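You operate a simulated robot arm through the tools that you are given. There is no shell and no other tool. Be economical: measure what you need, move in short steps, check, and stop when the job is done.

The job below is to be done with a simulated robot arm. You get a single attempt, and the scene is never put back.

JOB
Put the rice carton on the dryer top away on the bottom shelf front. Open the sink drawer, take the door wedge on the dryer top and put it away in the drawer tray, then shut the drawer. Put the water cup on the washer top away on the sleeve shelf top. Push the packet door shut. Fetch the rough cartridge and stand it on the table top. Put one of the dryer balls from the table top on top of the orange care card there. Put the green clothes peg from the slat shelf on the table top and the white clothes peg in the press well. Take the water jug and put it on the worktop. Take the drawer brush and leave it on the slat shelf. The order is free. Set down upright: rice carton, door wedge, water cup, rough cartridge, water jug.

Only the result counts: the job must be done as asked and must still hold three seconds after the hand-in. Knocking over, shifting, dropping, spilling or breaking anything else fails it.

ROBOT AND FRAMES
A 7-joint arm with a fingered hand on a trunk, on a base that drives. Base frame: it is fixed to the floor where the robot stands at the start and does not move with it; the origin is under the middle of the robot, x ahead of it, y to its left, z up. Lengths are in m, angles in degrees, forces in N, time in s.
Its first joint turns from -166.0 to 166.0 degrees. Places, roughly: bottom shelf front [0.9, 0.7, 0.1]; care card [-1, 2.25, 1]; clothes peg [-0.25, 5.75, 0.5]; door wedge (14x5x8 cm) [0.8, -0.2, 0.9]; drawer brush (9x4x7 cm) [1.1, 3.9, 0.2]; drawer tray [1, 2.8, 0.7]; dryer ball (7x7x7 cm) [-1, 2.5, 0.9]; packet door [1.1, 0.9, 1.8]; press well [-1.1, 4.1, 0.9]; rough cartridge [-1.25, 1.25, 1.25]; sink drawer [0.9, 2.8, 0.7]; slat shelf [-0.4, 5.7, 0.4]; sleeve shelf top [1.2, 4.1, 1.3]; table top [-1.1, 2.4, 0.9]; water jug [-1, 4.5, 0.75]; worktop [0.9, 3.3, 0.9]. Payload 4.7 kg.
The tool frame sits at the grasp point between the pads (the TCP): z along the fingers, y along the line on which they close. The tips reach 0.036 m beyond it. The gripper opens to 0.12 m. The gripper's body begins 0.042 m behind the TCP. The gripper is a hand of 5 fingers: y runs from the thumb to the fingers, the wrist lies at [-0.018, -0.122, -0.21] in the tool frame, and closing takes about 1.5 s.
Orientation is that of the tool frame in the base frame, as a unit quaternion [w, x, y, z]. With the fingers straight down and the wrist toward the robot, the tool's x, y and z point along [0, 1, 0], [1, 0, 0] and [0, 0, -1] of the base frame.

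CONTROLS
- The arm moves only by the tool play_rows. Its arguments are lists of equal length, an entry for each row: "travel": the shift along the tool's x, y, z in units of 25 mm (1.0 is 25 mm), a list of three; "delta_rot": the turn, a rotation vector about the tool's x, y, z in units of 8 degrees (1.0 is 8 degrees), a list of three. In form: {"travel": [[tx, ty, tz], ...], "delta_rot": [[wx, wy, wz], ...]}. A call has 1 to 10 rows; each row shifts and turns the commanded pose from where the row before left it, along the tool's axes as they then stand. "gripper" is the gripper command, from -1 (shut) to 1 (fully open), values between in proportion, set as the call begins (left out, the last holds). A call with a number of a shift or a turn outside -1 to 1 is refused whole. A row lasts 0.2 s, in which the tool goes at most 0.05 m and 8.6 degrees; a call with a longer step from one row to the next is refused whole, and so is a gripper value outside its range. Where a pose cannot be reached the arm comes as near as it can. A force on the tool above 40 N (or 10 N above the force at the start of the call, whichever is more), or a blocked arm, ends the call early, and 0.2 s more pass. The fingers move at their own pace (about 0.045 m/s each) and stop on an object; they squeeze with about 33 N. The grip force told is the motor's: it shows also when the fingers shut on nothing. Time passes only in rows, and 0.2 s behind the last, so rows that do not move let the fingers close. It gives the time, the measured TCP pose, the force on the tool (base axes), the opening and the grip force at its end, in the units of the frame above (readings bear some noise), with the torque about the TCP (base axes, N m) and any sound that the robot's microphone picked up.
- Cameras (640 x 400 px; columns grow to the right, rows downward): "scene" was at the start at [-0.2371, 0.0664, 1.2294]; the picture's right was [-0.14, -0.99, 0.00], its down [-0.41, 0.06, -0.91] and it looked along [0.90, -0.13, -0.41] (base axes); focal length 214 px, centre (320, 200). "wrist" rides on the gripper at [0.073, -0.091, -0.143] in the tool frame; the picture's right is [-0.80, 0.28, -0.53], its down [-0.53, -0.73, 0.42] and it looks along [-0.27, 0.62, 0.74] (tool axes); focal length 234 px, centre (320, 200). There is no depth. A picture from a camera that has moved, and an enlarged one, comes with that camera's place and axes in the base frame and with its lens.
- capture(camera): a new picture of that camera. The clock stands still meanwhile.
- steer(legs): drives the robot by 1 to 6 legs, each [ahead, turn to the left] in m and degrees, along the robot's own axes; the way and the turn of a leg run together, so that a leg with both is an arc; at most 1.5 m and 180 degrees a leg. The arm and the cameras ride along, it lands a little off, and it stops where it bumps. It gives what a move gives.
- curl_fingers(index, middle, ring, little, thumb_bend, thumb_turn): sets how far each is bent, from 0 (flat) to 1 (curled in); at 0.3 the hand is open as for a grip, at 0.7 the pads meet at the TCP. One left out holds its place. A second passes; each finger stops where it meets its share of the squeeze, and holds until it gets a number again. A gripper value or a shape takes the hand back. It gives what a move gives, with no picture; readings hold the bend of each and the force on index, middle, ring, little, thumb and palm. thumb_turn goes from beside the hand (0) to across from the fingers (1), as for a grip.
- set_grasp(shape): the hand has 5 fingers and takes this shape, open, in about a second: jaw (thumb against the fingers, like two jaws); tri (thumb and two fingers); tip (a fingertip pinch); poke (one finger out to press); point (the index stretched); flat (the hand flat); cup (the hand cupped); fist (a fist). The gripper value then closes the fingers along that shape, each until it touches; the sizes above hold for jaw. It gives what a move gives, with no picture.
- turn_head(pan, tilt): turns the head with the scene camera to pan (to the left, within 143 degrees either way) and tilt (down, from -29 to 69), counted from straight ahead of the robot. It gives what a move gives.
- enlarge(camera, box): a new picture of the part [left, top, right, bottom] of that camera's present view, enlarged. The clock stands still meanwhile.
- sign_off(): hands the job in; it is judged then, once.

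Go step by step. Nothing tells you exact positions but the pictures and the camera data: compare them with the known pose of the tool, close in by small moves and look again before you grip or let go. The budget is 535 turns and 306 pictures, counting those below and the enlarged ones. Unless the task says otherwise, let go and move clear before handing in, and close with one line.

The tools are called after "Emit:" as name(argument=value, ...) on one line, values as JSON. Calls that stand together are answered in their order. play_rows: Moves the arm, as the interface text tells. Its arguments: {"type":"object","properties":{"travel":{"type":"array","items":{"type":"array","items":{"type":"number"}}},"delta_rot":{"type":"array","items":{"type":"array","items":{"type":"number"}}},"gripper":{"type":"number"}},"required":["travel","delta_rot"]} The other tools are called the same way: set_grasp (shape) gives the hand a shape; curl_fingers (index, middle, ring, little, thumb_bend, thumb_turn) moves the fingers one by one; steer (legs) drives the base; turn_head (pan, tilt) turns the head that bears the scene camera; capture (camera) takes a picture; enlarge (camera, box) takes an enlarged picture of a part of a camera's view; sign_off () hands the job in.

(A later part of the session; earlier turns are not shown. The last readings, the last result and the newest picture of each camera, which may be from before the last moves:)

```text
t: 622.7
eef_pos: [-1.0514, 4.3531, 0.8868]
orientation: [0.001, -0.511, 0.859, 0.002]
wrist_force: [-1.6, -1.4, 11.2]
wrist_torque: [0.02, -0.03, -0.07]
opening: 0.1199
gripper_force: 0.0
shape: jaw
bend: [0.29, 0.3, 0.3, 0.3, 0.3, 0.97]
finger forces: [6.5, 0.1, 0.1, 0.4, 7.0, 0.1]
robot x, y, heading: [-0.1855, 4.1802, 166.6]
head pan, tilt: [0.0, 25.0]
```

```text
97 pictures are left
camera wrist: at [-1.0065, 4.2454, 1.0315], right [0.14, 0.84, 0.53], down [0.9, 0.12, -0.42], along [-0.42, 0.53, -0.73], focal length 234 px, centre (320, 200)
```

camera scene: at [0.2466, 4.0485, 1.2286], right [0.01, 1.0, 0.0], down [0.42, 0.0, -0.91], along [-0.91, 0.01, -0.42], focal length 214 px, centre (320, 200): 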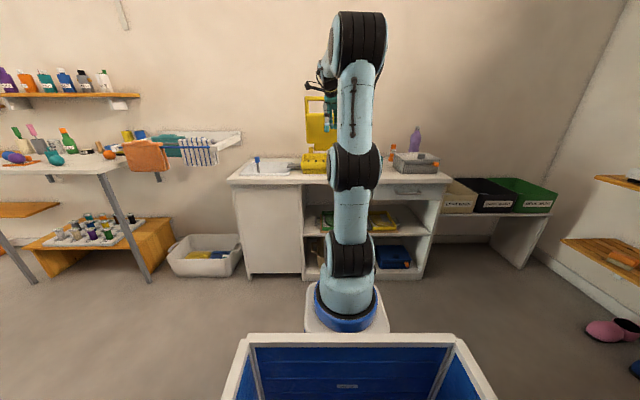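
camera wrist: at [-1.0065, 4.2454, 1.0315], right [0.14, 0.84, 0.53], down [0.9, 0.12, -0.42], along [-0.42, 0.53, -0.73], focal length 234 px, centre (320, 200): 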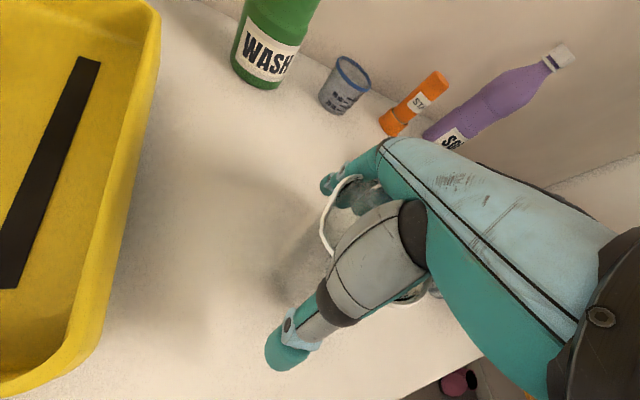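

Emit:
play_rows(travel=[[0, 0, -0.2], [0, 0, -0.1]], delta_rot=[[0, 0, 0], [0, 0, 0]])

Emit:
play_rows(travel=[[0, 0, 0], [0, 0, 0], [0, 0, 0], [0, 0, 0], [0, 0, 0], [0, 0, 0], [0, 0, 0], [0, 0, 0]], delta_rot=[[0, 0, 0], [0, 0, 0], [0, 0, 0], [0, 0, 0], [0, 0, 0], [0, 0, 0], [0, 0, 0], [0, 0, 0]], gripper=-1)

Emit:
capture(camera="wrist")

```text
t: 623.3
eef_pos: [-1.0529, 4.355, 0.895]
orientation: [0.001, -0.511, 0.859, 0.003]
wrist_force: [-0.4, -0.1, -1.2]
wrist_torque: [0.0, 0.01, -0.01]
opening: 0.12
gripper_force: 0.0
shape: jaw
bend: [0.3, 0.3, 0.3, 0.3, 0.3, 0.97]
finger forces: [0.0, 0.1, 0.1, 0.0, 0.0, 0.0]
robot x, y, heading: [-0.1915, 4.1807, 166.7]
head pan, tilt: [0.0, 25.0]
```

```text
t: 625.1
eef_pos: [-1.0523, 4.3546, 0.8954]
orientation: [0.002, -0.511, 0.859, 0.002]
wrist_force: [-0.4, -1.0, 0.6]
wrist_torque: [0.05, 0.01, 0.01]
opening: 0.0614
gripper_force: 32.7
shape: jaw
bend: [0.74, 0.43, 0.4, 0.43, 0.69, 0.99]
finger forces: [14.5, 10.1, 4.2, 0.0, 25.4, 0.1]
robot x, y, heading: [-0.1906, 4.1763, 166.8]
head pan, tilt: [0.0, 25.0]
```

```text
96 pictures are left
camera wrist: at [-1.0075, 4.2469, 1.0395], right [0.14, 0.84, 0.53], down [0.9, 0.12, -0.42], along [-0.42, 0.53, -0.74], focal length 234 px, centre (320, 200)
```

wrist: 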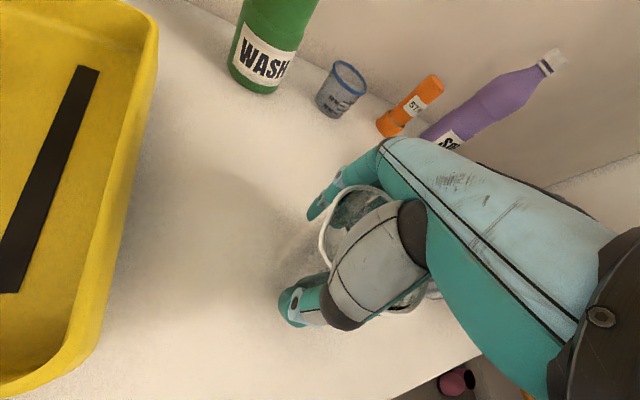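

Emit:
play_rows(travel=[[0, 0, -0.3], [0, 0, -0.4], [0, 0, -0.5], [0, 0, -0.5], [0, 0, -0.5]], delta_rot=[[0, 0, 0], [0, 0, 0], [0, 0, 0], [0, 0, 0], [0, 0, 0]])

Emit:
capture(camera="wrist")

Emit:
enlarge(camera="scene", box=[260, 80, 440, 220])

```text
t: 626.3
eef_pos: [-1.0521, 4.3549, 0.9493]
orientation: [0.003, -0.511, 0.859, 0.001]
wrist_force: [-0.9, -0.2, -0.9]
wrist_torque: [-0.02, 0.02, -0.03]
opening: 0.0611
gripper_force: 32.9
shape: jaw
bend: [0.74, 0.43, 0.41, 0.46, 0.69, 0.99]
finger forces: [14.2, 9.7, 3.7, 2.4, 26.9, 0.0]
robot x, y, heading: [-0.1848, 4.1787, 166.4]
head pan, tilt: [0.0, 25.0]
```

```text
95 pictures are left
camera wrist: at [-1.0071, 4.2462, 1.0936], right [0.14, 0.84, 0.53], down [0.9, 0.12, -0.42], along [-0.42, 0.53, -0.74], focal length 234 px, centre (320, 200)
```

wrist: 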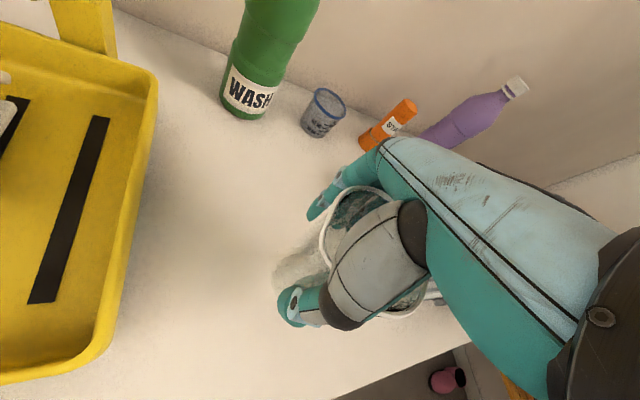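

```text
2.86 times, centred on (350, 150) of scene
camera zoom: at [0.025, 4.0445, 1.2286], right [0.23, 0.97, 0.0], down [0.41, -0.1, -0.91], along [-0.88, 0.21, -0.42], focal length 613 px, centre (234, 343)
```

zoom: 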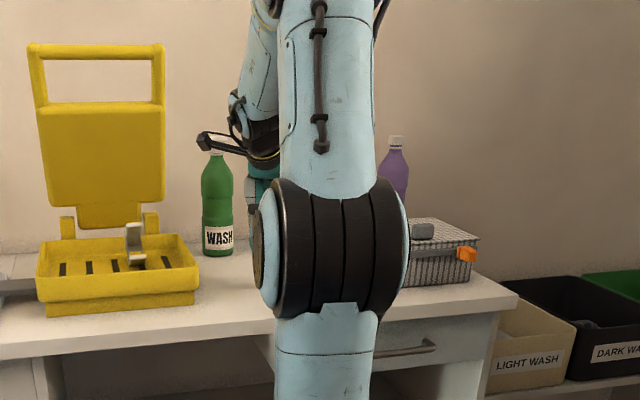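

Jug lifted (light, apparently empty). Raise it and drive to the worktop.

Emit:
play_rows(travel=[[0, 0, -0.7], [0, 0, -0.8], [0, 0, -0.8], [0, 0, -0.8], [0, 0, -0.8], [0, 0, -0.8], [0, 0, -0.8], [0, 0, -0.8], [0, 0, -0.8], [0, 0, -0.8]], delta_rot=[[0, 0, 0], [0, 0, 0], [0, 0, 0], [0, 0, 0], [0, 0, 0], [0, 0, 0], [0, 0, 0], [0, 0, 0], [0, 0, 0], [0, 0, 0]])

Emit:
steer(legs=[[-0.2, 0], [0, -166]])

Emit:
steer(legs=[[0, -90], [0.85, 0], [0, 90]])

Emit:
capture(camera="wrist")

Emit:
capture(camera="scene")

```text
t: 628.5
eef_pos: [-1.0521, 4.3523, 1.1486]
orientation: [0.004, -0.508, 0.861, 0.005]
wrist_force: [0.5, 0.2, -2.0]
wrist_torque: [-0.06, -0.02, 0.01]
opening: 0.0613
gripper_force: 33.2
shape: jaw
bend: [0.74, 0.43, 0.41, 0.46, 0.69, 0.99]
finger forces: [14.5, 9.6, 3.8, 2.3, 26.7, 0.1]
robot x, y, heading: [-0.188, 4.1776, 166.7]
head pan, tilt: [0.0, 25.0]
```

```text
t: 636.9
eef_pos: [0.8875, 4.1677, 1.1473]
orientation: [0.006, 0.793, 0.609, -0.002]
wrist_force: [0.6, 0.2, -0.5]
wrist_torque: [0.02, 0.03, 0.01]
opening: 0.0609
gripper_force: 33.2
shape: jaw
bend: [0.74, 0.43, 0.41, 0.46, 0.69, 0.99]
finger forces: [14.6, 9.4, 3.9, 1.7, 25.1, 0.1]
robot x, y, heading: [0.0085, 4.1289, 0.4]
head pan, tilt: [0.0, 25.0]
```

```text
t: 649.1
eef_pos: [0.8581, 3.297, 1.1477]
orientation: [0.007, 0.805, 0.594, -0.002]
wrist_force: [0.6, -0.5, -1.7]
wrist_torque: [0.08, -0.02, 0.02]
opening: 0.0601
gripper_force: 33.1
shape: jaw
bend: [0.74, 0.43, 0.41, 0.46, 0.69, 0.99]
finger forces: [14.6, 9.1, 3.9, 1.3, 24.0, 0.0]
robot x, y, heading: [-0.0176, 3.2938, -1.7]
head pan, tilt: [0.0, 25.0]
```

```text
93 pictures are left
camera wrist: at [0.7924, 3.3945, 1.2906], right [0.03, -0.84, 0.54], down [-0.86, -0.3, -0.42], along [0.52, -0.45, -0.73], focal length 234 px, centre (320, 200)
```

wrist: 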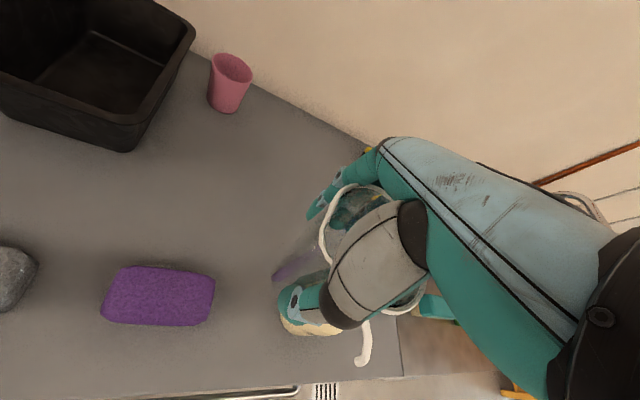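

```text
92 pictures are left
camera scene: at [-0.2554, 3.38, 1.2286], right [-0.03, -1.0, 0.0], down [-0.42, 0.01, -0.91], along [0.91, -0.03, -0.42], focal length 214 px, centre (320, 200)
```

scene: 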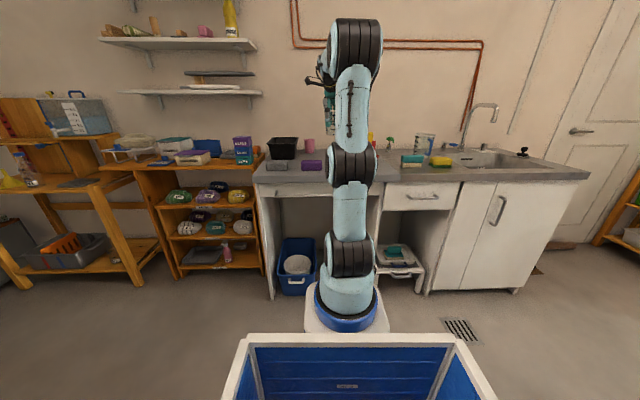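

The soap pump stands right under the jug's right side, so I first shift the jug left (+y), then forward to the free area near (0.98, 3.37).

Emit:
play_rows(travel=[[0.8, -0.25, -0.4], [0.8, -0.25, -0.4], [0.8, -0.25, 0], [0.6, -0.2, 0]], delta_rot=[[0, 0, 0], [0, 0, 0], [0, 0, 0], [0, 0, 0]])

Emit:
capture(camera="wrist")

```text
t: 650.1
eef_pos: [0.855, 3.3765, 1.1667]
orientation: [0.007, 0.805, 0.593, -0.003]
wrist_force: [0.0, 0.4, -1.1]
wrist_torque: [0.03, 0.0, 0.01]
opening: 0.0598
gripper_force: 33.5
shape: jaw
bend: [0.74, 0.43, 0.41, 0.46, 0.69, 0.99]
finger forces: [14.6, 9.0, 3.8, 1.3, 24.0, 0.0]
robot x, y, heading: [-0.0206, 3.2919, -1.8]
head pan, tilt: [0.0, 25.0]
```

```text
91 pictures are left
camera wrist: at [0.7901, 3.4737, 1.3085], right [0.03, -0.84, 0.54], down [-0.86, -0.3, -0.42], along [0.52, -0.45, -0.73], focal length 234 px, centre (320, 200)
```

wrist: 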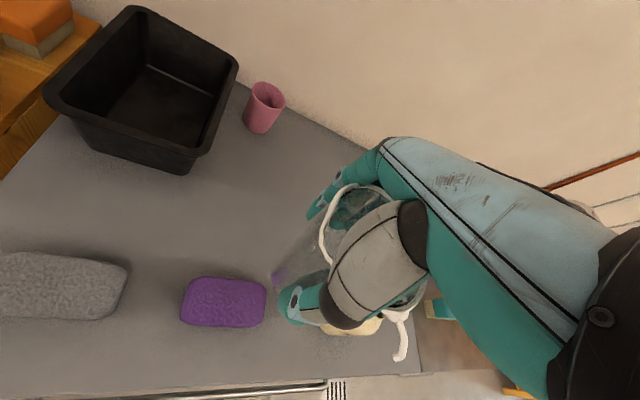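

Emit:
steer(legs=[[0.13, 0]])

Emit:
play_rows(travel=[[0, 0, 0.7], [0, 0, 0.7], [0, 0, 0.7], [0, 0, 0.7], [0, 0, 0.7]], delta_rot=[[0, 0, 0], [0, 0, 0], [0, 0, 0], [0, 0, 0], [0, 0, 0]])

Emit:
capture(camera="wrist")

```text
t: 651.4
eef_pos: [0.9879, 3.3733, 1.1659]
orientation: [0.007, 0.805, 0.593, -0.002]
wrist_force: [0.2, 0.4, -0.8]
wrist_torque: [0.06, 0.0, 0.0]
opening: 0.06
gripper_force: 33.2
shape: jaw
bend: [0.74, 0.43, 0.41, 0.46, 0.69, 0.99]
finger forces: [14.6, 9.2, 4.0, 1.3, 24.1, 0.1]
robot x, y, heading: [0.1105, 3.2912, -1.8]
head pan, tilt: [0.0, 25.0]
```

```text
t: 652.6
eef_pos: [0.989, 3.372, 1.0798]
orientation: [0.007, 0.805, 0.594, -0.003]
wrist_force: [0.1, -0.2, -0.1]
wrist_torque: [0.03, 0.01, 0.0]
opening: 0.0599
gripper_force: 33.1
shape: jaw
bend: [0.74, 0.43, 0.41, 0.46, 0.69, 0.99]
finger forces: [14.8, 9.1, 3.9, 1.2, 24.0, 0.0]
robot x, y, heading: [0.1127, 3.2888, -1.3]
head pan, tilt: [0.0, 25.0]
```

```text
90 pictures are left
camera wrist: at [0.9227, 3.4698, 1.2223], right [0.03, -0.84, 0.54], down [-0.86, -0.3, -0.42], along [0.52, -0.45, -0.73], focal length 234 px, centre (320, 200)
```

wrist: 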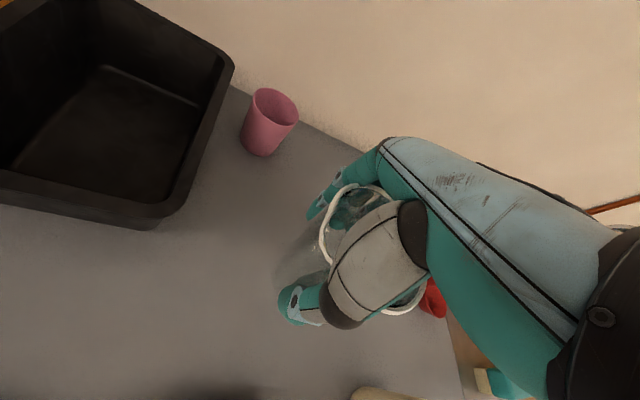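

Emit:
play_rows(travel=[[0, 0, 0.7], [0, 0, 0.7], [0, 0, 0.6], [0, 0, 0.5], [0, 0, 0.3]], delta_rot=[[0, 0, 0], [0, 0, 0], [0, 0, 0], [0, 0, 0], [0, 0, 0]])

Emit:
play_rows(travel=[[0, 0, 0.2], [0, 0, 0.15]], delta_rot=[[0, 0, 0], [0, 0, 0]])

Emit:
play_rows(travel=[[0, 0, 0.15], [0, 0, 0.15]], delta_rot=[[0, 0, 0], [0, 0, 0]])

Emit:
capture(camera="wrist")

```text
t: 653.8
eef_pos: [0.9887, 3.3715, 1.008]
orientation: [0.006, 0.805, 0.593, -0.003]
wrist_force: [-0.3, -0.7, 0.3]
wrist_torque: [0.07, -0.01, 0.01]
opening: 0.0598
gripper_force: 32.7
shape: jaw
bend: [0.74, 0.43, 0.41, 0.46, 0.69, 0.99]
finger forces: [14.8, 9.1, 3.9, 1.3, 23.9, 0.1]
robot x, y, heading: [0.1128, 3.2877, -1.5]
head pan, tilt: [0.0, 25.0]
```

```text
t: 654.4
eef_pos: [0.9889, 3.371, 0.998]
orientation: [0.007, 0.805, 0.594, -0.002]
wrist_force: [-0.1, 0.7, -0.6]
wrist_torque: [0.03, 0.01, 0.03]
opening: 0.0598
gripper_force: 33.3
shape: jaw
bend: [0.74, 0.43, 0.41, 0.46, 0.69, 0.99]
finger forces: [14.8, 9.1, 4.0, 1.4, 23.9, 0.1]
robot x, y, heading: [0.1121, 3.2898, -1.4]
head pan, tilt: [0.0, 25.0]
```

```text
t: 655.0
eef_pos: [0.9903, 3.3711, 0.9908]
orientation: [0.006, 0.805, 0.593, -0.003]
wrist_force: [0.1, -0.3, -1.3]
wrist_torque: [-0.02, 0.01, -0.01]
opening: 0.0599
gripper_force: 33.1
shape: jaw
bend: [0.74, 0.43, 0.41, 0.46, 0.69, 0.99]
finger forces: [14.7, 9.1, 3.8, 1.3, 23.9, 0.0]
robot x, y, heading: [0.1102, 3.2886, -1.6]
head pan, tilt: [0.0, 25.0]
```

```text
89 pictures are left
camera wrist: at [0.9233, 3.4694, 1.1337], right [0.03, -0.84, 0.54], down [-0.86, -0.3, -0.42], along [0.52, -0.45, -0.73], focal length 234 px, centre (320, 200)
```

wrist: 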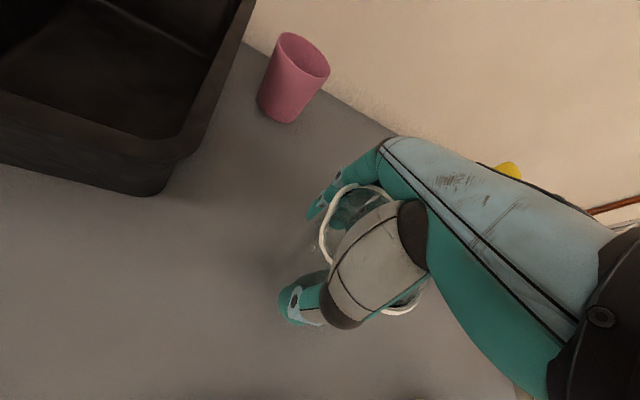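

Emit:
play_rows(travel=[[0, 0, 0.2], [0, 0, 0.2]], delta_rot=[[0, 0, 0], [0, 0, 0]])

Emit:
play_rows(travel=[[0, 0, 0.2], [0, 0, 0.15]], delta_rot=[[0, 0, 0], [0, 0, 0]])

Emit:
play_rows(travel=[[0, 0, 0.15], [0, 0, 0.15]], delta_rot=[[0, 0, 0], [0, 0, 0]])

Emit:
play_rows(travel=[[0, 0, 0.15], [0, 0, 0.15]], delta_rot=[[0, 0, 0], [0, 0, 0]])

```text
t: 655.6
eef_pos: [0.9877, 3.3707, 0.9811]
orientation: [0.005, 0.805, 0.593, -0.004]
wrist_force: [0.5, 0.5, -0.7]
wrist_torque: [0.02, -0.01, 0.01]
opening: 0.06
gripper_force: 33.2
shape: jaw
bend: [0.74, 0.43, 0.41, 0.46, 0.69, 0.99]
finger forces: [14.6, 9.1, 3.9, 1.2, 23.9, 0.0]
robot x, y, heading: [0.1103, 3.29, -1.4]
head pan, tilt: [0.0, 25.0]
```

```text
t: 656.2
eef_pos: [0.9891, 3.3713, 0.9734]
orientation: [0.006, 0.805, 0.593, -0.001]
wrist_force: [-1.5, 1.0, 9.6]
wrist_torque: [-0.19, -0.07, -0.05]
opening: 0.0597
gripper_force: 32.7
shape: jaw
bend: [0.74, 0.43, 0.41, 0.46, 0.69, 0.99]
finger forces: [14.2, 9.2, 4.0, 1.1, 26.0, 0.1]
robot x, y, heading: [0.1109, 3.2898, -1.7]
head pan, tilt: [0.0, 25.0]
```

```text
t: 656.8
eef_pos: [0.9878, 3.3707, 0.9698]
orientation: [0.008, 0.804, 0.595, 0.002]
wrist_force: [4.9, 6.7, 37.7]
wrist_torque: [-0.42, -0.27, 0.16]
opening: 0.0589
gripper_force: 32.9
shape: jaw
bend: [0.75, 0.43, 0.41, 0.46, 0.71, 0.98]
finger forces: [15.4, 10.4, 5.7, 4.1, 28.4, 0.0]
robot x, y, heading: [0.1079, 3.2842, -1.5]
head pan, tilt: [0.0, 25.0]
```

```text
t: 657.3
eef_pos: [0.9912, 3.3693, 0.966]
orientation: [0.008, 0.804, 0.594, 0.003]
wrist_force: [0.6, 0.9, 10.2]
wrist_torque: [-0.17, 0.02, 0.01]
opening: 0.0566
gripper_force: 33.0
shape: jaw
bend: [0.75, 0.43, 0.41, 0.46, 0.73, 0.98]
finger forces: [13.5, 9.1, 7.0, 5.2, 30.5, 0.1]
robot x, y, heading: [0.1103, 3.2894, -1.6]
head pan, tilt: [0.0, 25.0]
stopped in row 2: the force on the tool passed its limit (the readings are from after the stop); the commanded pose is now the measured one
```

The jug is down on the worktop. Releasing.

Emit:
play_rows(travel=[[0, 0, -0.15], [0, 0, 0]], delta_rot=[[0, 0, 0], [0, 0, 0]])

Emit:
play_rows(travel=[[0, 0, 0], [0, 0, 0], [0, 0, 0], [0, 0, 0], [0, 0, 0], [0, 0, 0], [0, 0, 0], [0, 0, 0]], delta_rot=[[0, 0, 0], [0, 0, 0], [0, 0, 0], [0, 0, 0], [0, 0, 0], [0, 0, 0], [0, 0, 0], [0, 0, 0]], gripper=1)

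Emit:
capture(camera="wrist")

Emit:
play_rows(travel=[[0, 0, -0.5], [0, 0, -0.8], [0, 0, -1], [0, 0, -1], [0, 0, -1], [0, 0, -1], [0, 0, -1], [0, 0, -1]], delta_rot=[[0, 0, 0], [0, 0, 0], [0, 0, 0], [0, 0, 0], [0, 0, 0], [0, 0, 0], [0, 0, 0], [0, 0, 0]])

Emit:
capture(camera="wrist")

```text
t: 657.9
eef_pos: [0.9878, 3.3692, 0.9675]
orientation: [0.008, 0.805, 0.593, 0.0]
wrist_force: [0.1, 1.2, -1.0]
wrist_torque: [0.04, 0.0, -0.04]
opening: 0.0567
gripper_force: 33.1
shape: jaw
bend: [0.75, 0.43, 0.41, 0.46, 0.73, 0.98]
finger forces: [13.3, 8.9, 6.4, 4.7, 29.1, 0.0]
robot x, y, heading: [0.1103, 3.29, -1.9]
head pan, tilt: [0.0, 25.0]
```

```text
t: 659.7
eef_pos: [0.9885, 3.3701, 0.9676]
orientation: [0.008, 0.804, 0.594, 0.001]
wrist_force: [-0.3, -0.3, -0.6]
wrist_torque: [-0.02, -0.01, 0.0]
opening: 0.1197
gripper_force: 0.0
shape: jaw
bend: [0.3, 0.3, 0.3, 0.3, 0.3, 0.98]
finger forces: [0.0, 0.1, 0.1, 0.4, 0.3, 0.1]
robot x, y, heading: [0.1096, 3.2875, -1.6]
head pan, tilt: [0.0, 25.0]
```

```text
88 pictures are left
camera wrist: at [0.9211, 3.4675, 1.1105], right [0.02, -0.84, 0.54], down [-0.85, -0.3, -0.43], along [0.52, -0.45, -0.73], focal length 234 px, centre (320, 200)
```

wrist: 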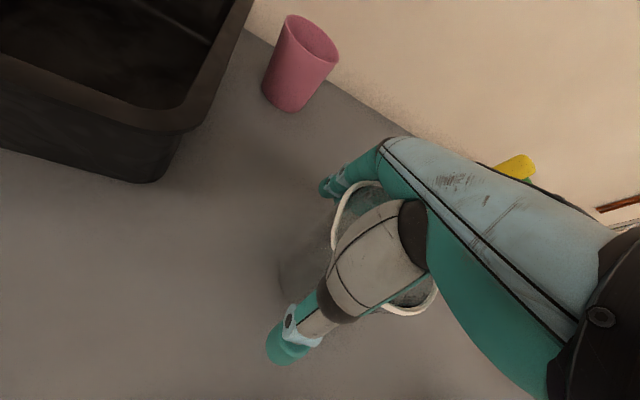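

```text
t: 661.5
eef_pos: [0.9897, 3.3708, 1.1488]
orientation: [0.008, 0.804, 0.594, 0.0]
wrist_force: [-1.3, -0.5, -0.1]
wrist_torque: [0.01, 0.06, -0.01]
opening: 0.12
gripper_force: 0.1
shape: jaw
bend: [0.3, 0.3, 0.3, 0.3, 0.3, 0.98]
finger forces: [0.1, 0.1, 0.1, 0.0, 0.1, 0.1]
robot x, y, heading: [0.1109, 3.2901, -1.5]
head pan, tilt: [0.0, 25.0]
```

```text
87 pictures are left
camera wrist: at [0.9211, 3.469, 1.2912], right [0.03, -0.84, 0.54], down [-0.85, -0.3, -0.43], along [0.52, -0.45, -0.73], focal length 234 px, centre (320, 200)
```

wrist: 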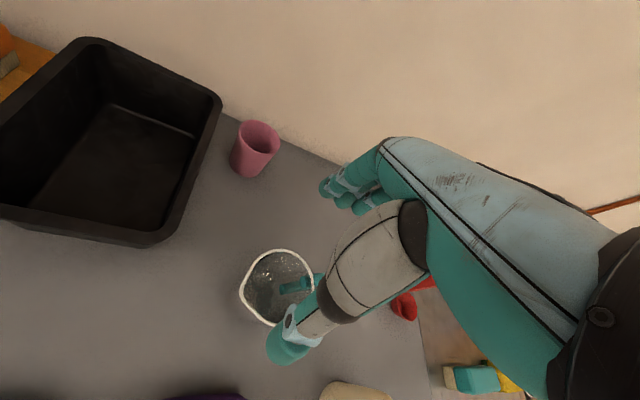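

The jug stands upright on the worktop. Now the green peg: drive north and put the hand into the horizontal posture again.

Emit:
steer(legs=[[-0.3, 0], [0, 91.5], [1.15, 0]])

Emit:
play_rows(travel=[[0, 0, 0], [0, 0, 0], [0, 0, 0], [0, 0, 0], [0, 0, 0], [0, 0, 0], [0, 0, 0], [0, 0, 0], [0, 0, 0], [0, 0, 0]], delta_rot=[[0, 1, 0], [0, 1, 0], [0, 1, 0], [0, 1, 0], [0, 1, 0], [0, 1, 0], [0, 1, 0], [0, 1, 0], [0, 1, 0], [0, 1, 0]], gripper=0.3)

Emit:
play_rows(travel=[[0, 0, 0], [0, 0, 0], [0, 0, 0], [0, 0, 0], [0, 0, 0], [0, 0, 0], [0, 0, 0], [0, 0, 0], [0, 0, 0], [0, 0, 0]], delta_rot=[[-0.98, 0, 0.17], [-0.98, 0, 0.17], [-0.98, 0, 0.17], [-0.98, 0, 0.17], [-0.98, 0, 0.17], [-0.98, 0, 0.17], [-0.98, 0, 0.17], [-0.98, 0, 0.17], [-0.98, 0, 0.17], [-0.98, 0, 0.17]])

```text
t: 672.7
eef_pos: [-0.1219, 5.3061, 1.1491]
orientation: [0.005, 0.182, 0.983, 0.006]
wrist_force: [0.5, -0.2, 0.0]
wrist_torque: [0.02, 0.02, 0.01]
opening: 0.12
gripper_force: 0.1
shape: jaw
bend: [0.3, 0.3, 0.3, 0.3, 0.3, 0.98]
finger forces: [0.0, 0.1, 0.0, 0.0, 0.1, 0.0]
robot x, y, heading: [-0.0969, 4.4257, 84.4]
head pan, tilt: [0.0, 25.0]
```

```text
t: 674.9
eef_pos: [-0.1258, 5.3, 1.1435]
orientation: [-0.044, 0.183, 0.982, 0.019]
wrist_force: [0.6, -0.6, -0.2]
wrist_torque: [0.04, 0.02, 0.0]
opening: 0.0785
gripper_force: 0.0
shape: jaw
bend: [0.27, 0.39, 0.36, 0.36, 0.63, 1.0]
finger forces: [0.0, 0.0, 0.0, 0.1, 0.0, 0.0]
out of reach, approached as far as the arm can: row 1, 2, 3, 4, 5, 6, 7, 8, 9, 10
robot x, y, heading: [-0.0988, 4.4297, 84.5]
head pan, tilt: [0.0, 25.0]
```

```text
t: 677.1
eef_pos: [-0.1267, 5.2973, 1.1447]
orientation: [0.078, 0.275, 0.722, 0.63]
wrist_force: [0.0, -0.2, 1.1]
wrist_torque: [-0.05, 0.03, 0.04]
opening: 0.0783
gripper_force: 0.1
shape: jaw
bend: [0.27, 0.39, 0.36, 0.36, 0.63, 1.0]
finger forces: [0.1, 0.0, 0.0, 0.0, 0.0, 0.0]
robot x, y, heading: [-0.1031, 4.4245, 84.7]
head pan, tilt: [0.0, 25.0]
```

That rotation path was blocked by a joint limit. I undo it and instead go back the way I came: yaw clockwise, then lift the fingers to horizontal.

Emit:
play_rows(travel=[[0, 0, 0], [0, 0, 0], [0, 0, 0], [0, 0, 0], [0, 0, 0], [0, 0, 0], [0, 0, 0], [0, 0, 0], [0, 0, 0], [0, 0, 0]], delta_rot=[[0.98, 0, -0.17], [0.98, 0, -0.17], [0.98, 0, -0.17], [0.98, 0, -0.17], [0.98, 0, -0.17], [0.98, 0, -0.17], [0.98, 0, -0.17], [0.98, 0, -0.17], [0.98, 0, -0.17], [0.98, 0, -0.17]])

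Emit:
play_rows(travel=[[0, 0, 0], [0, 0, 0], [0, 0, 0], [0, 0, 0], [0, 0, 0], [0, 0, 0], [0, 0, 0], [0, 0, 0], [0, 0, 0]], delta_rot=[[0, 0, 1], [0, 0, 1], [0, 0, 1], [0, 0, 1], [0, 0, 1], [0, 0, 1], [0, 0, 1], [0, 0, 1], [0, 0, 1]])

Emit:
play_rows(travel=[[0, 0, 0], [0, 0, 0], [0, 0, 0], [0, 0, 0], [0, 0, 0], [0, 0, 0], [0, 0, 0], [0, 0, 0]], delta_rot=[[0, 1, 0], [0, 1, 0], [0, 1, 0], [0, 1, 0], [0, 1, 0], [0, 1, 0], [0, 1, 0], [0, 1, 0]])

```text
t: 679.3
eef_pos: [-0.1261, 5.2985, 1.1446]
orientation: [-0.044, 0.183, 0.982, 0.017]
wrist_force: [0.3, -0.4, 0.3]
wrist_torque: [-0.01, -0.03, 0.0]
opening: 0.0781
gripper_force: 0.1
shape: jaw
bend: [0.27, 0.39, 0.36, 0.36, 0.63, 1.0]
finger forces: [0.0, 0.0, 0.0, 0.0, 0.0, 0.1]
robot x, y, heading: [-0.0963, 4.4251, 84.5]
head pan, tilt: [0.0, 25.0]
```

```text
t: 681.3
eef_pos: [-0.1254, 5.2973, 1.1455]
orientation: [-0.046, 0.726, 0.686, -0.01]
wrist_force: [-1.0, -0.1, 0.6]
wrist_torque: [-0.01, 0.01, 0.0]
opening: 0.0785
gripper_force: 0.1
shape: jaw
bend: [0.27, 0.39, 0.36, 0.36, 0.63, 1.0]
finger forces: [0.0, 0.1, 0.1, 0.0, 0.1, 0.1]
robot x, y, heading: [-0.0955, 4.4241, 84.6]
head pan, tilt: [0.0, 25.0]
```

```text
t: 683.1
eef_pos: [-0.1267, 5.2985, 1.1452]
orientation: [-0.405, 0.619, 0.558, 0.375]
wrist_force: [-0.4, 0.4, 0.1]
wrist_torque: [0.0, -0.01, -0.04]
opening: 0.0784
gripper_force: 0.1
shape: jaw
bend: [0.27, 0.39, 0.36, 0.36, 0.63, 1.0]
finger forces: [0.1, 0.0, 0.0, 0.1, 0.0, 0.1]
robot x, y, heading: [-0.1004, 4.4265, 84.7]
head pan, tilt: [0.0, 25.0]
```

Emit:
play_rows(travel=[[-1, 0, 0.3], [-1, 0, 0.3], [-1, 0, 0.3], [-1, 0, 0.4], [-1, 0, 0.42], [-1, 0, 0.42], [-1, 0, 0.42], [-1, 0, 0.42], [-1, 0, 0.42], [-1, 0, 0.42]], delta_rot=[[0, 0, 0], [0, 0, 0], [0, 0, 0], [0, 0, 0], [0, 0, 0], [0, 0, 0], [0, 0, 0], [0, 0, 0], [0, 0, 0], [0, 0, 0]])

Emit:
play_rows(travel=[[-1, 0, 0.42], [-1, 0, 0.42], [-1, 0, 0.42], [-1, 0, 0.42], [-1, 0, 0.42], [-1, 0, 0.42], [-1, 0, 0.42], [-1, 0, 0.42], [-1, 0, 0.42], [-1, 0, 0.42]], delta_rot=[[0, 0, 0], [0, 0, 0], [0, 0, 0], [0, 0, 0], [0, 0, 0], [0, 0, 0], [0, 0, 0], [0, 0, 0], [0, 0, 0], [0, 0, 0]])

Emit:
capture(camera="wrist")

```text
t: 685.3
eef_pos: [-0.1454, 5.2881, 0.8787]
orientation: [-0.403, 0.621, 0.558, 0.375]
wrist_force: [0.4, -0.5, 0.7]
wrist_torque: [-0.02, -0.04, 0.02]
opening: 0.078
gripper_force: 0.0
shape: jaw
bend: [0.27, 0.39, 0.36, 0.36, 0.63, 1.0]
finger forces: [0.0, 0.1, 0.0, 0.1, 0.0, 0.1]
robot x, y, heading: [-0.0991, 4.4283, 84.6]
head pan, tilt: [0.0, 25.0]
```

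```text
t: 687.5
eef_pos: [-0.1679, 5.2888, 0.6058]
orientation: [-0.404, 0.621, 0.558, 0.375]
wrist_force: [-0.9, -0.2, 0.7]
wrist_torque: [-0.03, 0.03, -0.02]
opening: 0.0782
gripper_force: 0.1
shape: jaw
bend: [0.27, 0.39, 0.36, 0.36, 0.63, 1.0]
finger forces: [0.0, 0.0, 0.0, 0.0, 0.1, 0.0]
robot x, y, heading: [-0.0972, 4.4273, 84.5]
head pan, tilt: [0.0, 25.0]
```

```text
86 pictures are left
camera wrist: at [-0.2558, 5.19, 0.7368], right [0.19, -0.81, -0.55], down [-0.77, 0.22, -0.59], along [0.6, 0.54, -0.58], focal length 234 px, centre (320, 200)
```

wrist: 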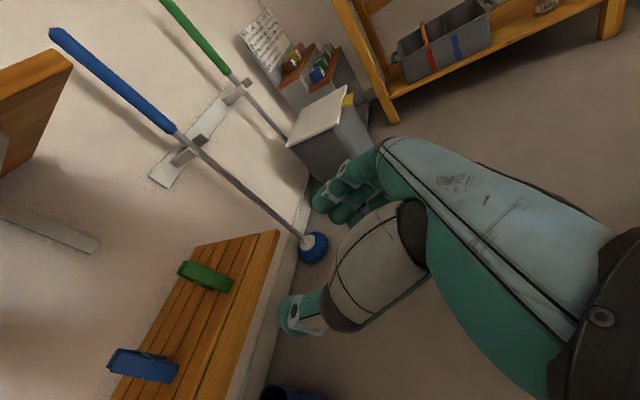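

Emit:
steer(legs=[[0.2, 0]])

Emit:
play_rows(travel=[[-0.09, 0.09, 1], [-0.09, 0.09, 1], [-0.09, 0.09, 1], [-0.09, 0.09, 1], [-0.09, 0.09, 1]], delta_rot=[[0, 0, 0], [0, 0, 0], [0, 0, 0], [0, 0, 0], [0, 0, 0]])

Emit:
capture(camera="wrist")

```text
t: 689.1
eef_pos: [-0.1567, 5.485, 0.6045]
orientation: [-0.405, 0.619, 0.559, 0.374]
wrist_force: [0.3, 0.1, 0.8]
wrist_torque: [0.0, -0.02, 0.01]
opening: 0.0781
gripper_force: 0.1
shape: jaw
bend: [0.27, 0.39, 0.36, 0.36, 0.63, 1.0]
finger forces: [0.1, 0.0, 0.0, 0.0, 0.1, 0.0]
robot x, y, heading: [-0.0772, 4.6248, 85.0]
head pan, tilt: [0.0, 25.0]
```

```text
t: 690.3
eef_pos: [-0.1426, 5.5926, 0.5443]
orientation: [-0.405, 0.619, 0.559, 0.374]
wrist_force: [0.1, -0.6, -0.4]
wrist_torque: [-0.06, 0.0, -0.01]
opening: 0.0784
gripper_force: 0.1
shape: jaw
bend: [0.27, 0.39, 0.36, 0.36, 0.63, 1.0]
finger forces: [0.0, 0.0, 0.0, 0.0, 0.0, 0.0]
robot x, y, heading: [-0.0847, 4.6201, 85.0]
head pan, tilt: [0.0, 25.0]
```

```text
85 pictures are left
camera wrist: at [-0.2279, 5.4938, 0.6768], right [0.2, -0.81, -0.55], down [-0.78, 0.22, -0.59], along [0.6, 0.55, -0.58], focal length 234 px, centre (320, 200)
```

wrist: 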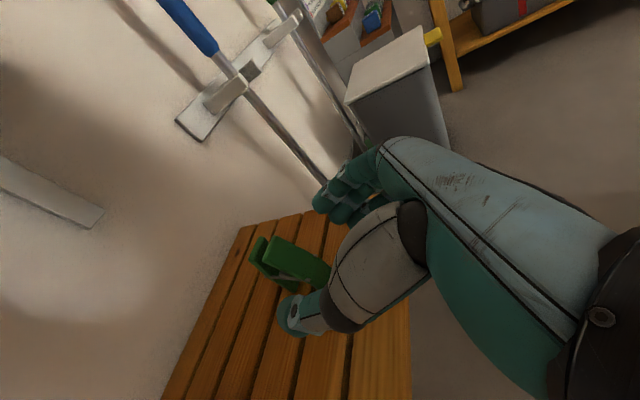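

Emit:
play_rows(travel=[[0, 0.2, 1], [-0.05, 0.2, 1], [-0.15, 0.15, 1]], delta_rot=[[0, 0, 0], [0, 0, 0], [0, 0, 0]])

Emit:
capture(camera="wrist")

```text
t: 691.1
eef_pos: [-0.1308, 5.6613, 0.5111]
orientation: [-0.404, 0.618, 0.56, 0.374]
wrist_force: [-0.7, -1.0, 0.6]
wrist_torque: [-0.01, -0.03, -0.02]
opening: 0.0781
gripper_force: 0.1
shape: jaw
bend: [0.27, 0.39, 0.36, 0.36, 0.63, 1.0]
finger forces: [0.0, 0.1, 0.1, 0.1, 0.0, 0.0]
robot x, y, heading: [-0.081, 4.6198, 84.8]
head pan, tilt: [0.0, 25.0]
```

```text
84 pictures are left
camera wrist: at [-0.2163, 5.5614, 0.6419], right [0.2, -0.81, -0.55], down [-0.78, 0.22, -0.59], along [0.6, 0.55, -0.58], focal length 234 px, centre (320, 200)
```

wrist: 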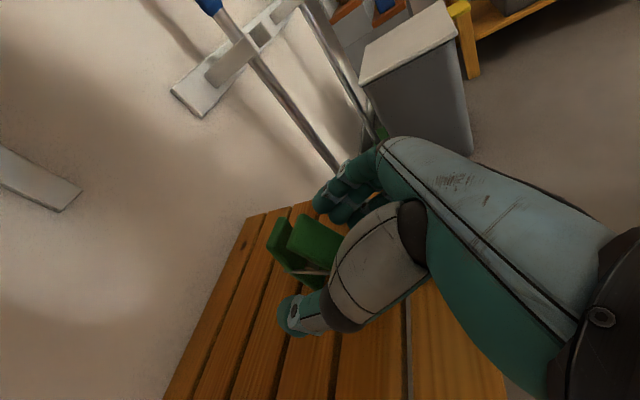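

Emit:
play_rows(travel=[[0, 0, 0], [0, 0, 0], [0, 0, 0], [0, 0, 0], [0, 0, 0], [0, 0, 0], [0, 0, 0], [0, 0, 0]], delta_rot=[[0, 0, 0], [0, 0, 0], [0, 0, 0], [0, 0, 0], [0, 0, 0], [0, 0, 0], [0, 0, 0], [0, 0, 0]], gripper=-1)

Emit:
play_rows(travel=[[0.7, 0, -0.26], [0.7, 0, -0.26], [-0.3, 0, -0.95], [-0.3, 0, -0.95], [-0.3, 0, -0.95], [-0.3, 0, -0.95], [-0.3, 0, -0.95]], delta_rot=[[0, 0, 0], [0, 0, 0], [0, 0, 0], [0, 0, 0], [0, 0, 0], [0, 0, 0], [0, 0, 0]])

Emit:
capture(camera="wrist")

```text
t: 692.9
eef_pos: [-0.1309, 5.6609, 0.5101]
orientation: [-0.405, 0.618, 0.56, 0.374]
wrist_force: [-0.3, 0.4, -0.4]
wrist_torque: [-0.03, 0.0, 0.01]
opening: 0.0261
gripper_force: 32.8
shape: jaw
bend: [0.73, 0.59, 0.63, 0.56, 0.75, 1.0]
finger forces: [18.6, 7.8, 0.3, 2.0, 29.1, 0.0]
robot x, y, heading: [-0.0811, 4.6196, 84.8]
head pan, tilt: [0.0, 25.0]
```

```text
t: 694.5
eef_pos: [-0.1332, 5.5393, 0.5612]
orientation: [-0.405, 0.618, 0.56, 0.375]
wrist_force: [-0.1, -0.6, -0.2]
wrist_torque: [-0.01, 0.03, -0.03]
opening: 0.026
gripper_force: 32.9
shape: jaw
bend: [0.73, 0.59, 0.63, 0.56, 0.75, 1.0]
finger forces: [18.6, 7.8, 0.3, 2.0, 29.1, 0.0]
robot x, y, heading: [-0.082, 4.6216, 84.9]
head pan, tilt: [0.0, 25.0]
```

```text
83 pictures are left
camera wrist: at [-0.2183, 5.4406, 0.6931], right [0.2, -0.81, -0.55], down [-0.78, 0.22, -0.59], along [0.6, 0.55, -0.58], focal length 234 px, centre (320, 200)
```

wrist: 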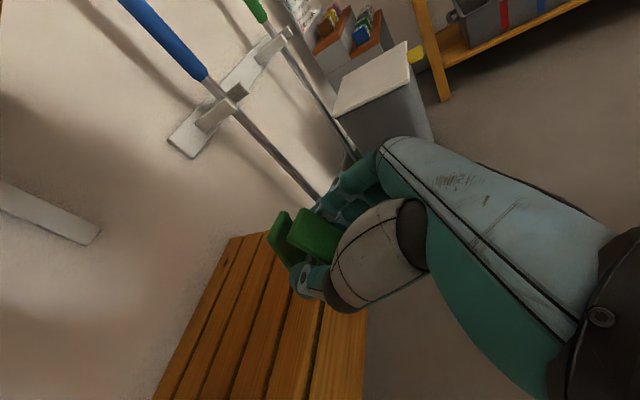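

Green peg held. Back out, raise, turn the hand down again, and drive to the table.

Emit:
steer(legs=[[-0.5, 0]])

Emit:
play_rows(travel=[[1, 0, -0.45], [1, 0, -0.45], [1, 0, -0.45], [1, 0, -0.45], [1, 0, -0.45], [1, 0, -0.45], [1, 0, -0.45], [1, 0, -0.45], [1, 0, -0.45], [1, 0, -0.45]], delta_rot=[[0, 0, 0], [0, 0, 0], [0, 0, 0], [0, 0, 0], [0, 0, 0], [0, 0, 0], [0, 0, 0], [0, 0, 0], [0, 0, 0], [0, 0, 0]])

Emit:
play_rows(travel=[[1, 0, -0.45], [1, 0, -0.45], [1, 0, -0.45], [1, 0, -0.45], [1, 0, -0.45], [1, 0, -0.45], [1, 0, -0.45], [1, 0, -0.45], [1, 0, -0.45], [1, 0, -0.45]], delta_rot=[[0, 0, 0], [0, 0, 0], [0, 0, 0], [0, 0, 0], [0, 0, 0], [0, 0, 0], [0, 0, 0], [0, 0, 0], [0, 0, 0], [0, 0, 0]])

Emit:
play_rows(travel=[[0, 0, -0.5], [0, 0, -0.5], [0, 0, -0.5], [0, 0, 0], [0, 0, 0], [0, 0, 0], [0, 0, 0], [0, 0, 0]], delta_rot=[[0, -1, 0], [0, -1, 0], [0, -1, 0], [0, -1, 0], [0, -1, 0], [0, -1, 0], [0, -1, 0], [0, -1, 0]])

```text
t: 697.5
eef_pos: [-0.1867, 5.0234, 0.5621]
orientation: [-0.407, 0.615, 0.564, 0.372]
wrist_force: [-0.5, 0.2, -0.2]
wrist_torque: [-0.01, -0.02, 0.01]
opening: 0.0259
gripper_force: 33.4
shape: jaw
bend: [0.73, 0.59, 0.63, 0.56, 0.75, 1.0]
finger forces: [18.7, 8.0, 0.2, 2.0, 29.0, 0.1]
robot x, y, heading: [-0.1226, 4.1029, 85.8]
head pan, tilt: [0.0, 25.0]
```

```text
t: 699.7
eef_pos: [-0.1619, 5.0211, 0.8328]
orientation: [-0.407, 0.615, 0.564, 0.371]
wrist_force: [-1.2, 0.5, -1.3]
wrist_torque: [0.06, -0.04, -0.01]
opening: 0.0258
gripper_force: 33.7
shape: jaw
bend: [0.73, 0.59, 0.63, 0.56, 0.75, 1.0]
finger forces: [18.7, 8.0, 0.3, 2.1, 29.1, 0.0]
robot x, y, heading: [-0.1186, 4.1029, 85.7]
head pan, tilt: [0.0, 25.0]
```

```text
t: 701.9
eef_pos: [-0.1427, 5.0126, 1.1096]
orientation: [-0.408, 0.615, 0.564, 0.371]
wrist_force: [0.8, -0.3, -1.4]
wrist_torque: [0.01, -0.01, -0.01]
opening: 0.0259
gripper_force: 32.9
shape: jaw
bend: [0.73, 0.59, 0.63, 0.56, 0.75, 1.0]
finger forces: [18.9, 8.1, 0.3, 2.1, 29.0, 0.0]
robot x, y, heading: [-0.1271, 4.1055, 85.7]
head pan, tilt: [0.0, 25.0]
```

```text
t: 703.7
eef_pos: [-0.1413, 4.9809, 1.1278]
orientation: [-0.046, 0.718, 0.694, -0.012]
wrist_force: [-0.6, -0.9, -0.1]
wrist_torque: [0.0, 0.04, 0.04]
opening: 0.0259
gripper_force: 33.3
shape: jaw
bend: [0.73, 0.59, 0.63, 0.56, 0.75, 1.0]
finger forces: [19.2, 8.3, 0.4, 2.3, 28.8, 0.0]
robot x, y, heading: [-0.125, 4.1046, 86.0]
head pan, tilt: [0.0, 25.0]
```

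Emit:
play_rows(travel=[[-1, 0, -0.4], [-1, 0, -0.4], [-1, 0, -0.4], [-1, 0, -0.4], [-1, 0, -0.4], [-1, 0, -0.4]], delta_rot=[[0, 0, 0], [0, 0, 0], [0, 0, 0], [0, 0, 0], [0, 0, 0], [0, 0, 0]])

Emit:
steer(legs=[[-1.45, 0], [0, 94]])

Emit:
capture(camera="wrist")

Emit:
capture(camera="scene")

```text
t: 705.1
eef_pos: [-0.1428, 4.8297, 1.1808]
orientation: [-0.047, 0.719, 0.693, -0.011]
wrist_force: [0.8, 0.7, -1.5]
wrist_torque: [0.0, -0.01, 0.0]
opening: 0.0259
gripper_force: 33.2
shape: jaw
bend: [0.73, 0.59, 0.63, 0.56, 0.75, 1.0]
finger forces: [19.4, 8.3, 0.4, 2.3, 29.0, 0.1]
robot x, y, heading: [-0.124, 4.1066, 85.8]
head pan, tilt: [0.0, 25.0]
```

```text
t: 716.4
eef_pos: [-0.919, 2.534, 1.1797]
orientation: [-0.023, -0.05, 0.998, -0.042]
wrist_force: [0.6, -0.2, -0.8]
wrist_torque: [0.0, -0.02, 0.0]
opening: 0.0259
gripper_force: 33.1
shape: jaw
bend: [0.73, 0.59, 0.63, 0.56, 0.75, 1.0]
finger forces: [19.5, 7.4, 0.4, 2.4, 28.9, 0.1]
robot x, y, heading: [-0.2022, 2.6514, -176.4]
head pan, tilt: [0.0, 25.0]
```

```text
82 pictures are left
camera wrist: at [-0.9766, 2.4478, 1.3347], right [0.79, 0.4, 0.46], down [0.59, -0.71, -0.39], along [0.17, 0.58, -0.8], focal length 234 px, centre (320, 200)
```

wrist: 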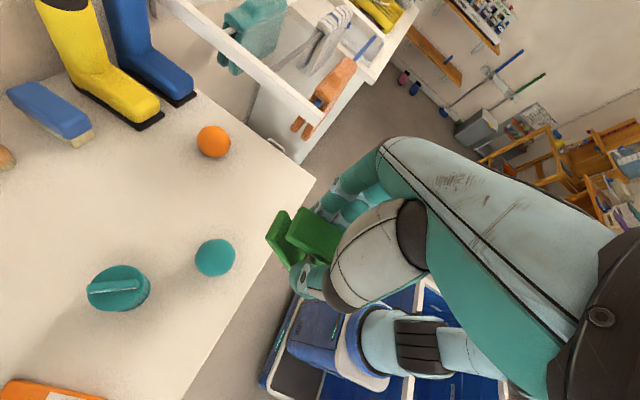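

```text
81 pictures are left
camera scene: at [0.0399, 2.5855, 1.2286], right [-0.06, 1.0, 0.0], down [0.42, 0.03, -0.91], along [-0.9, -0.06, -0.42], focal length 214 px, centre (320, 200)
```

scene: 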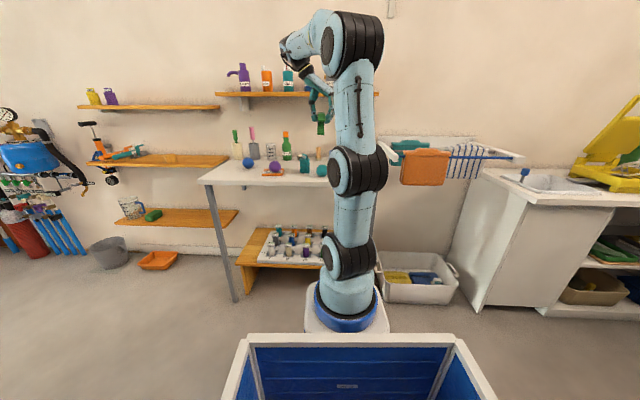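

Emit:
play_rows(travel=[[0.7, 1, 0.5], [0.7, 1, 0.5], [0.7, 1, 0.5], [0.7, 1, 0.5], [0.7, 1, 0.5], [0, 0, 0], [0, 0, 0], [0, 0, 0]], delta_rot=[[0, 0, 0], [0, 0, 0], [0, 0, 0], [0, 0, 0], [0, 0, 0], [0, 1, 0], [0, 1, 0], [0, 1, 0]])

Emit:
capture(camera="wrist")

```text
t: 718.1
eef_pos: [-1.0223, 2.6421, 1.1125]
orientation: [-0.229, -0.04, 0.971, -0.053]
wrist_force: [0.1, -0.2, -0.7]
wrist_torque: [-0.01, -0.03, 0.02]
opening: 0.0254
gripper_force: 32.9
shape: jaw
bend: [0.73, 0.6, 0.63, 0.56, 0.75, 1.0]
finger forces: [19.8, 7.7, 0.4, 2.5, 28.9, 0.0]
robot x, y, heading: [-0.2066, 2.6535, -176.7]
head pan, tilt: [0.0, 25.0]
```

```text
80 pictures are left
camera wrist: at [-1.0141, 2.5647, 1.2807], right [0.92, 0.38, 0.08], down [0.36, -0.75, -0.56], along [-0.15, 0.54, -0.83], focal length 234 px, centre (320, 200)
```

wrist: 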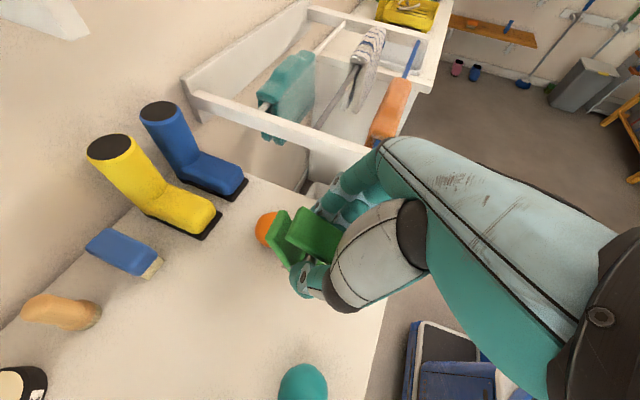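

Emit:
play_rows(travel=[[-0.7, 0.2, 0.8], [-0.45, 0.1, 0.89], [-0.45, 0, 0.89], [-0.45, 0, 0.89], [-0.45, 0, 0.89]], delta_rot=[[0, 0, 0], [0, 0, 0], [0, 0, 0], [0, 0, 0], [0, 0, 0]])

Emit:
capture(camera="wrist")

```text
t: 719.4
eef_pos: [-1.0139, 2.6393, 0.9854]
orientation: [-0.229, -0.041, 0.971, -0.052]
wrist_force: [0.7, 0.1, 0.3]
wrist_torque: [-0.01, -0.01, -0.01]
opening: 0.0255
gripper_force: 32.6
shape: jaw
bend: [0.73, 0.6, 0.64, 0.57, 0.75, 1.0]
finger forces: [19.6, 7.7, 2.3, 2.2, 29.5, 0.0]
robot x, y, heading: [-0.2018, 2.6534, -176.4]
head pan, tilt: [0.0, 25.0]
```

```text
79 pictures are left
camera wrist: at [-1.0073, 2.5617, 1.1542], right [0.92, 0.38, 0.08], down [0.36, -0.75, -0.56], along [-0.15, 0.54, -0.83], focal length 234 px, centre (320, 200)
```

wrist: 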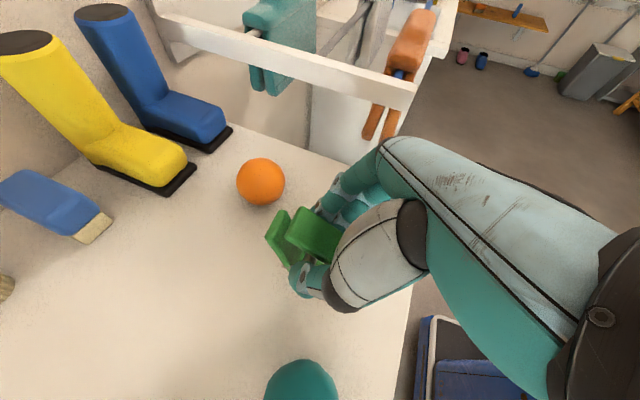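

Emit:
play_rows(travel=[[-0.4, 0, 0.8], [-0.3, 0, 0.6], [-0.15, 0, 0.3]], delta_rot=[[0, 0, 0], [0, 0, 0], [0, 0, 0]])

Emit:
play_rows(travel=[[-0.15, 0, 0.3]], delta_rot=[[0, 0, 0]])

Emit:
capture(camera="wrist")

```text
t: 720.1
eef_pos: [-1.0137, 2.6344, 0.9374]
orientation: [-0.228, -0.04, 0.971, -0.051]
wrist_force: [-1.1, -0.4, 1.5]
wrist_torque: [0.0, -0.04, 0.01]
opening: 0.0235
gripper_force: 33.4
shape: jaw
bend: [0.73, 0.74, 0.65, 0.71, 0.79, 1.0]
finger forces: [19.7, 2.0, 2.1, 0.0, 21.5, 0.0]
robot x, y, heading: [-0.202, 2.6529, -176.7]
head pan, tilt: [0.0, 25.0]
```

```text
t: 720.5
eef_pos: [-1.0157, 2.6356, 0.9334]
orientation: [-0.231, -0.04, 0.971, -0.052]
wrist_force: [1.3, -0.7, 16.3]
wrist_torque: [0.15, -0.06, 0.02]
opening: 0.0239
gripper_force: 32.8
shape: jaw
bend: [0.73, 0.74, 0.72, 0.71, 0.79, 1.0]
finger forces: [21.6, 4.4, 4.5, 0.1, 23.8, 0.1]
robot x, y, heading: [-0.2021, 2.6517, -176.7]
head pan, tilt: [0.0, 25.0]
```

```text
78 pictures are left
camera wrist: at [-1.0059, 2.5579, 1.1015], right [0.92, 0.38, 0.08], down [0.36, -0.75, -0.56], along [-0.16, 0.54, -0.83], focal length 234 px, centre (320, 200)
```

wrist: 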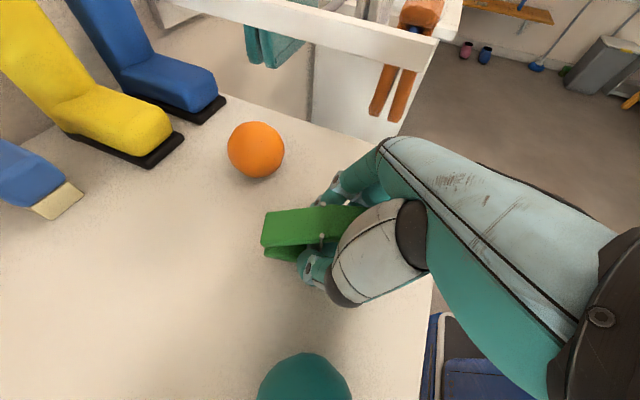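

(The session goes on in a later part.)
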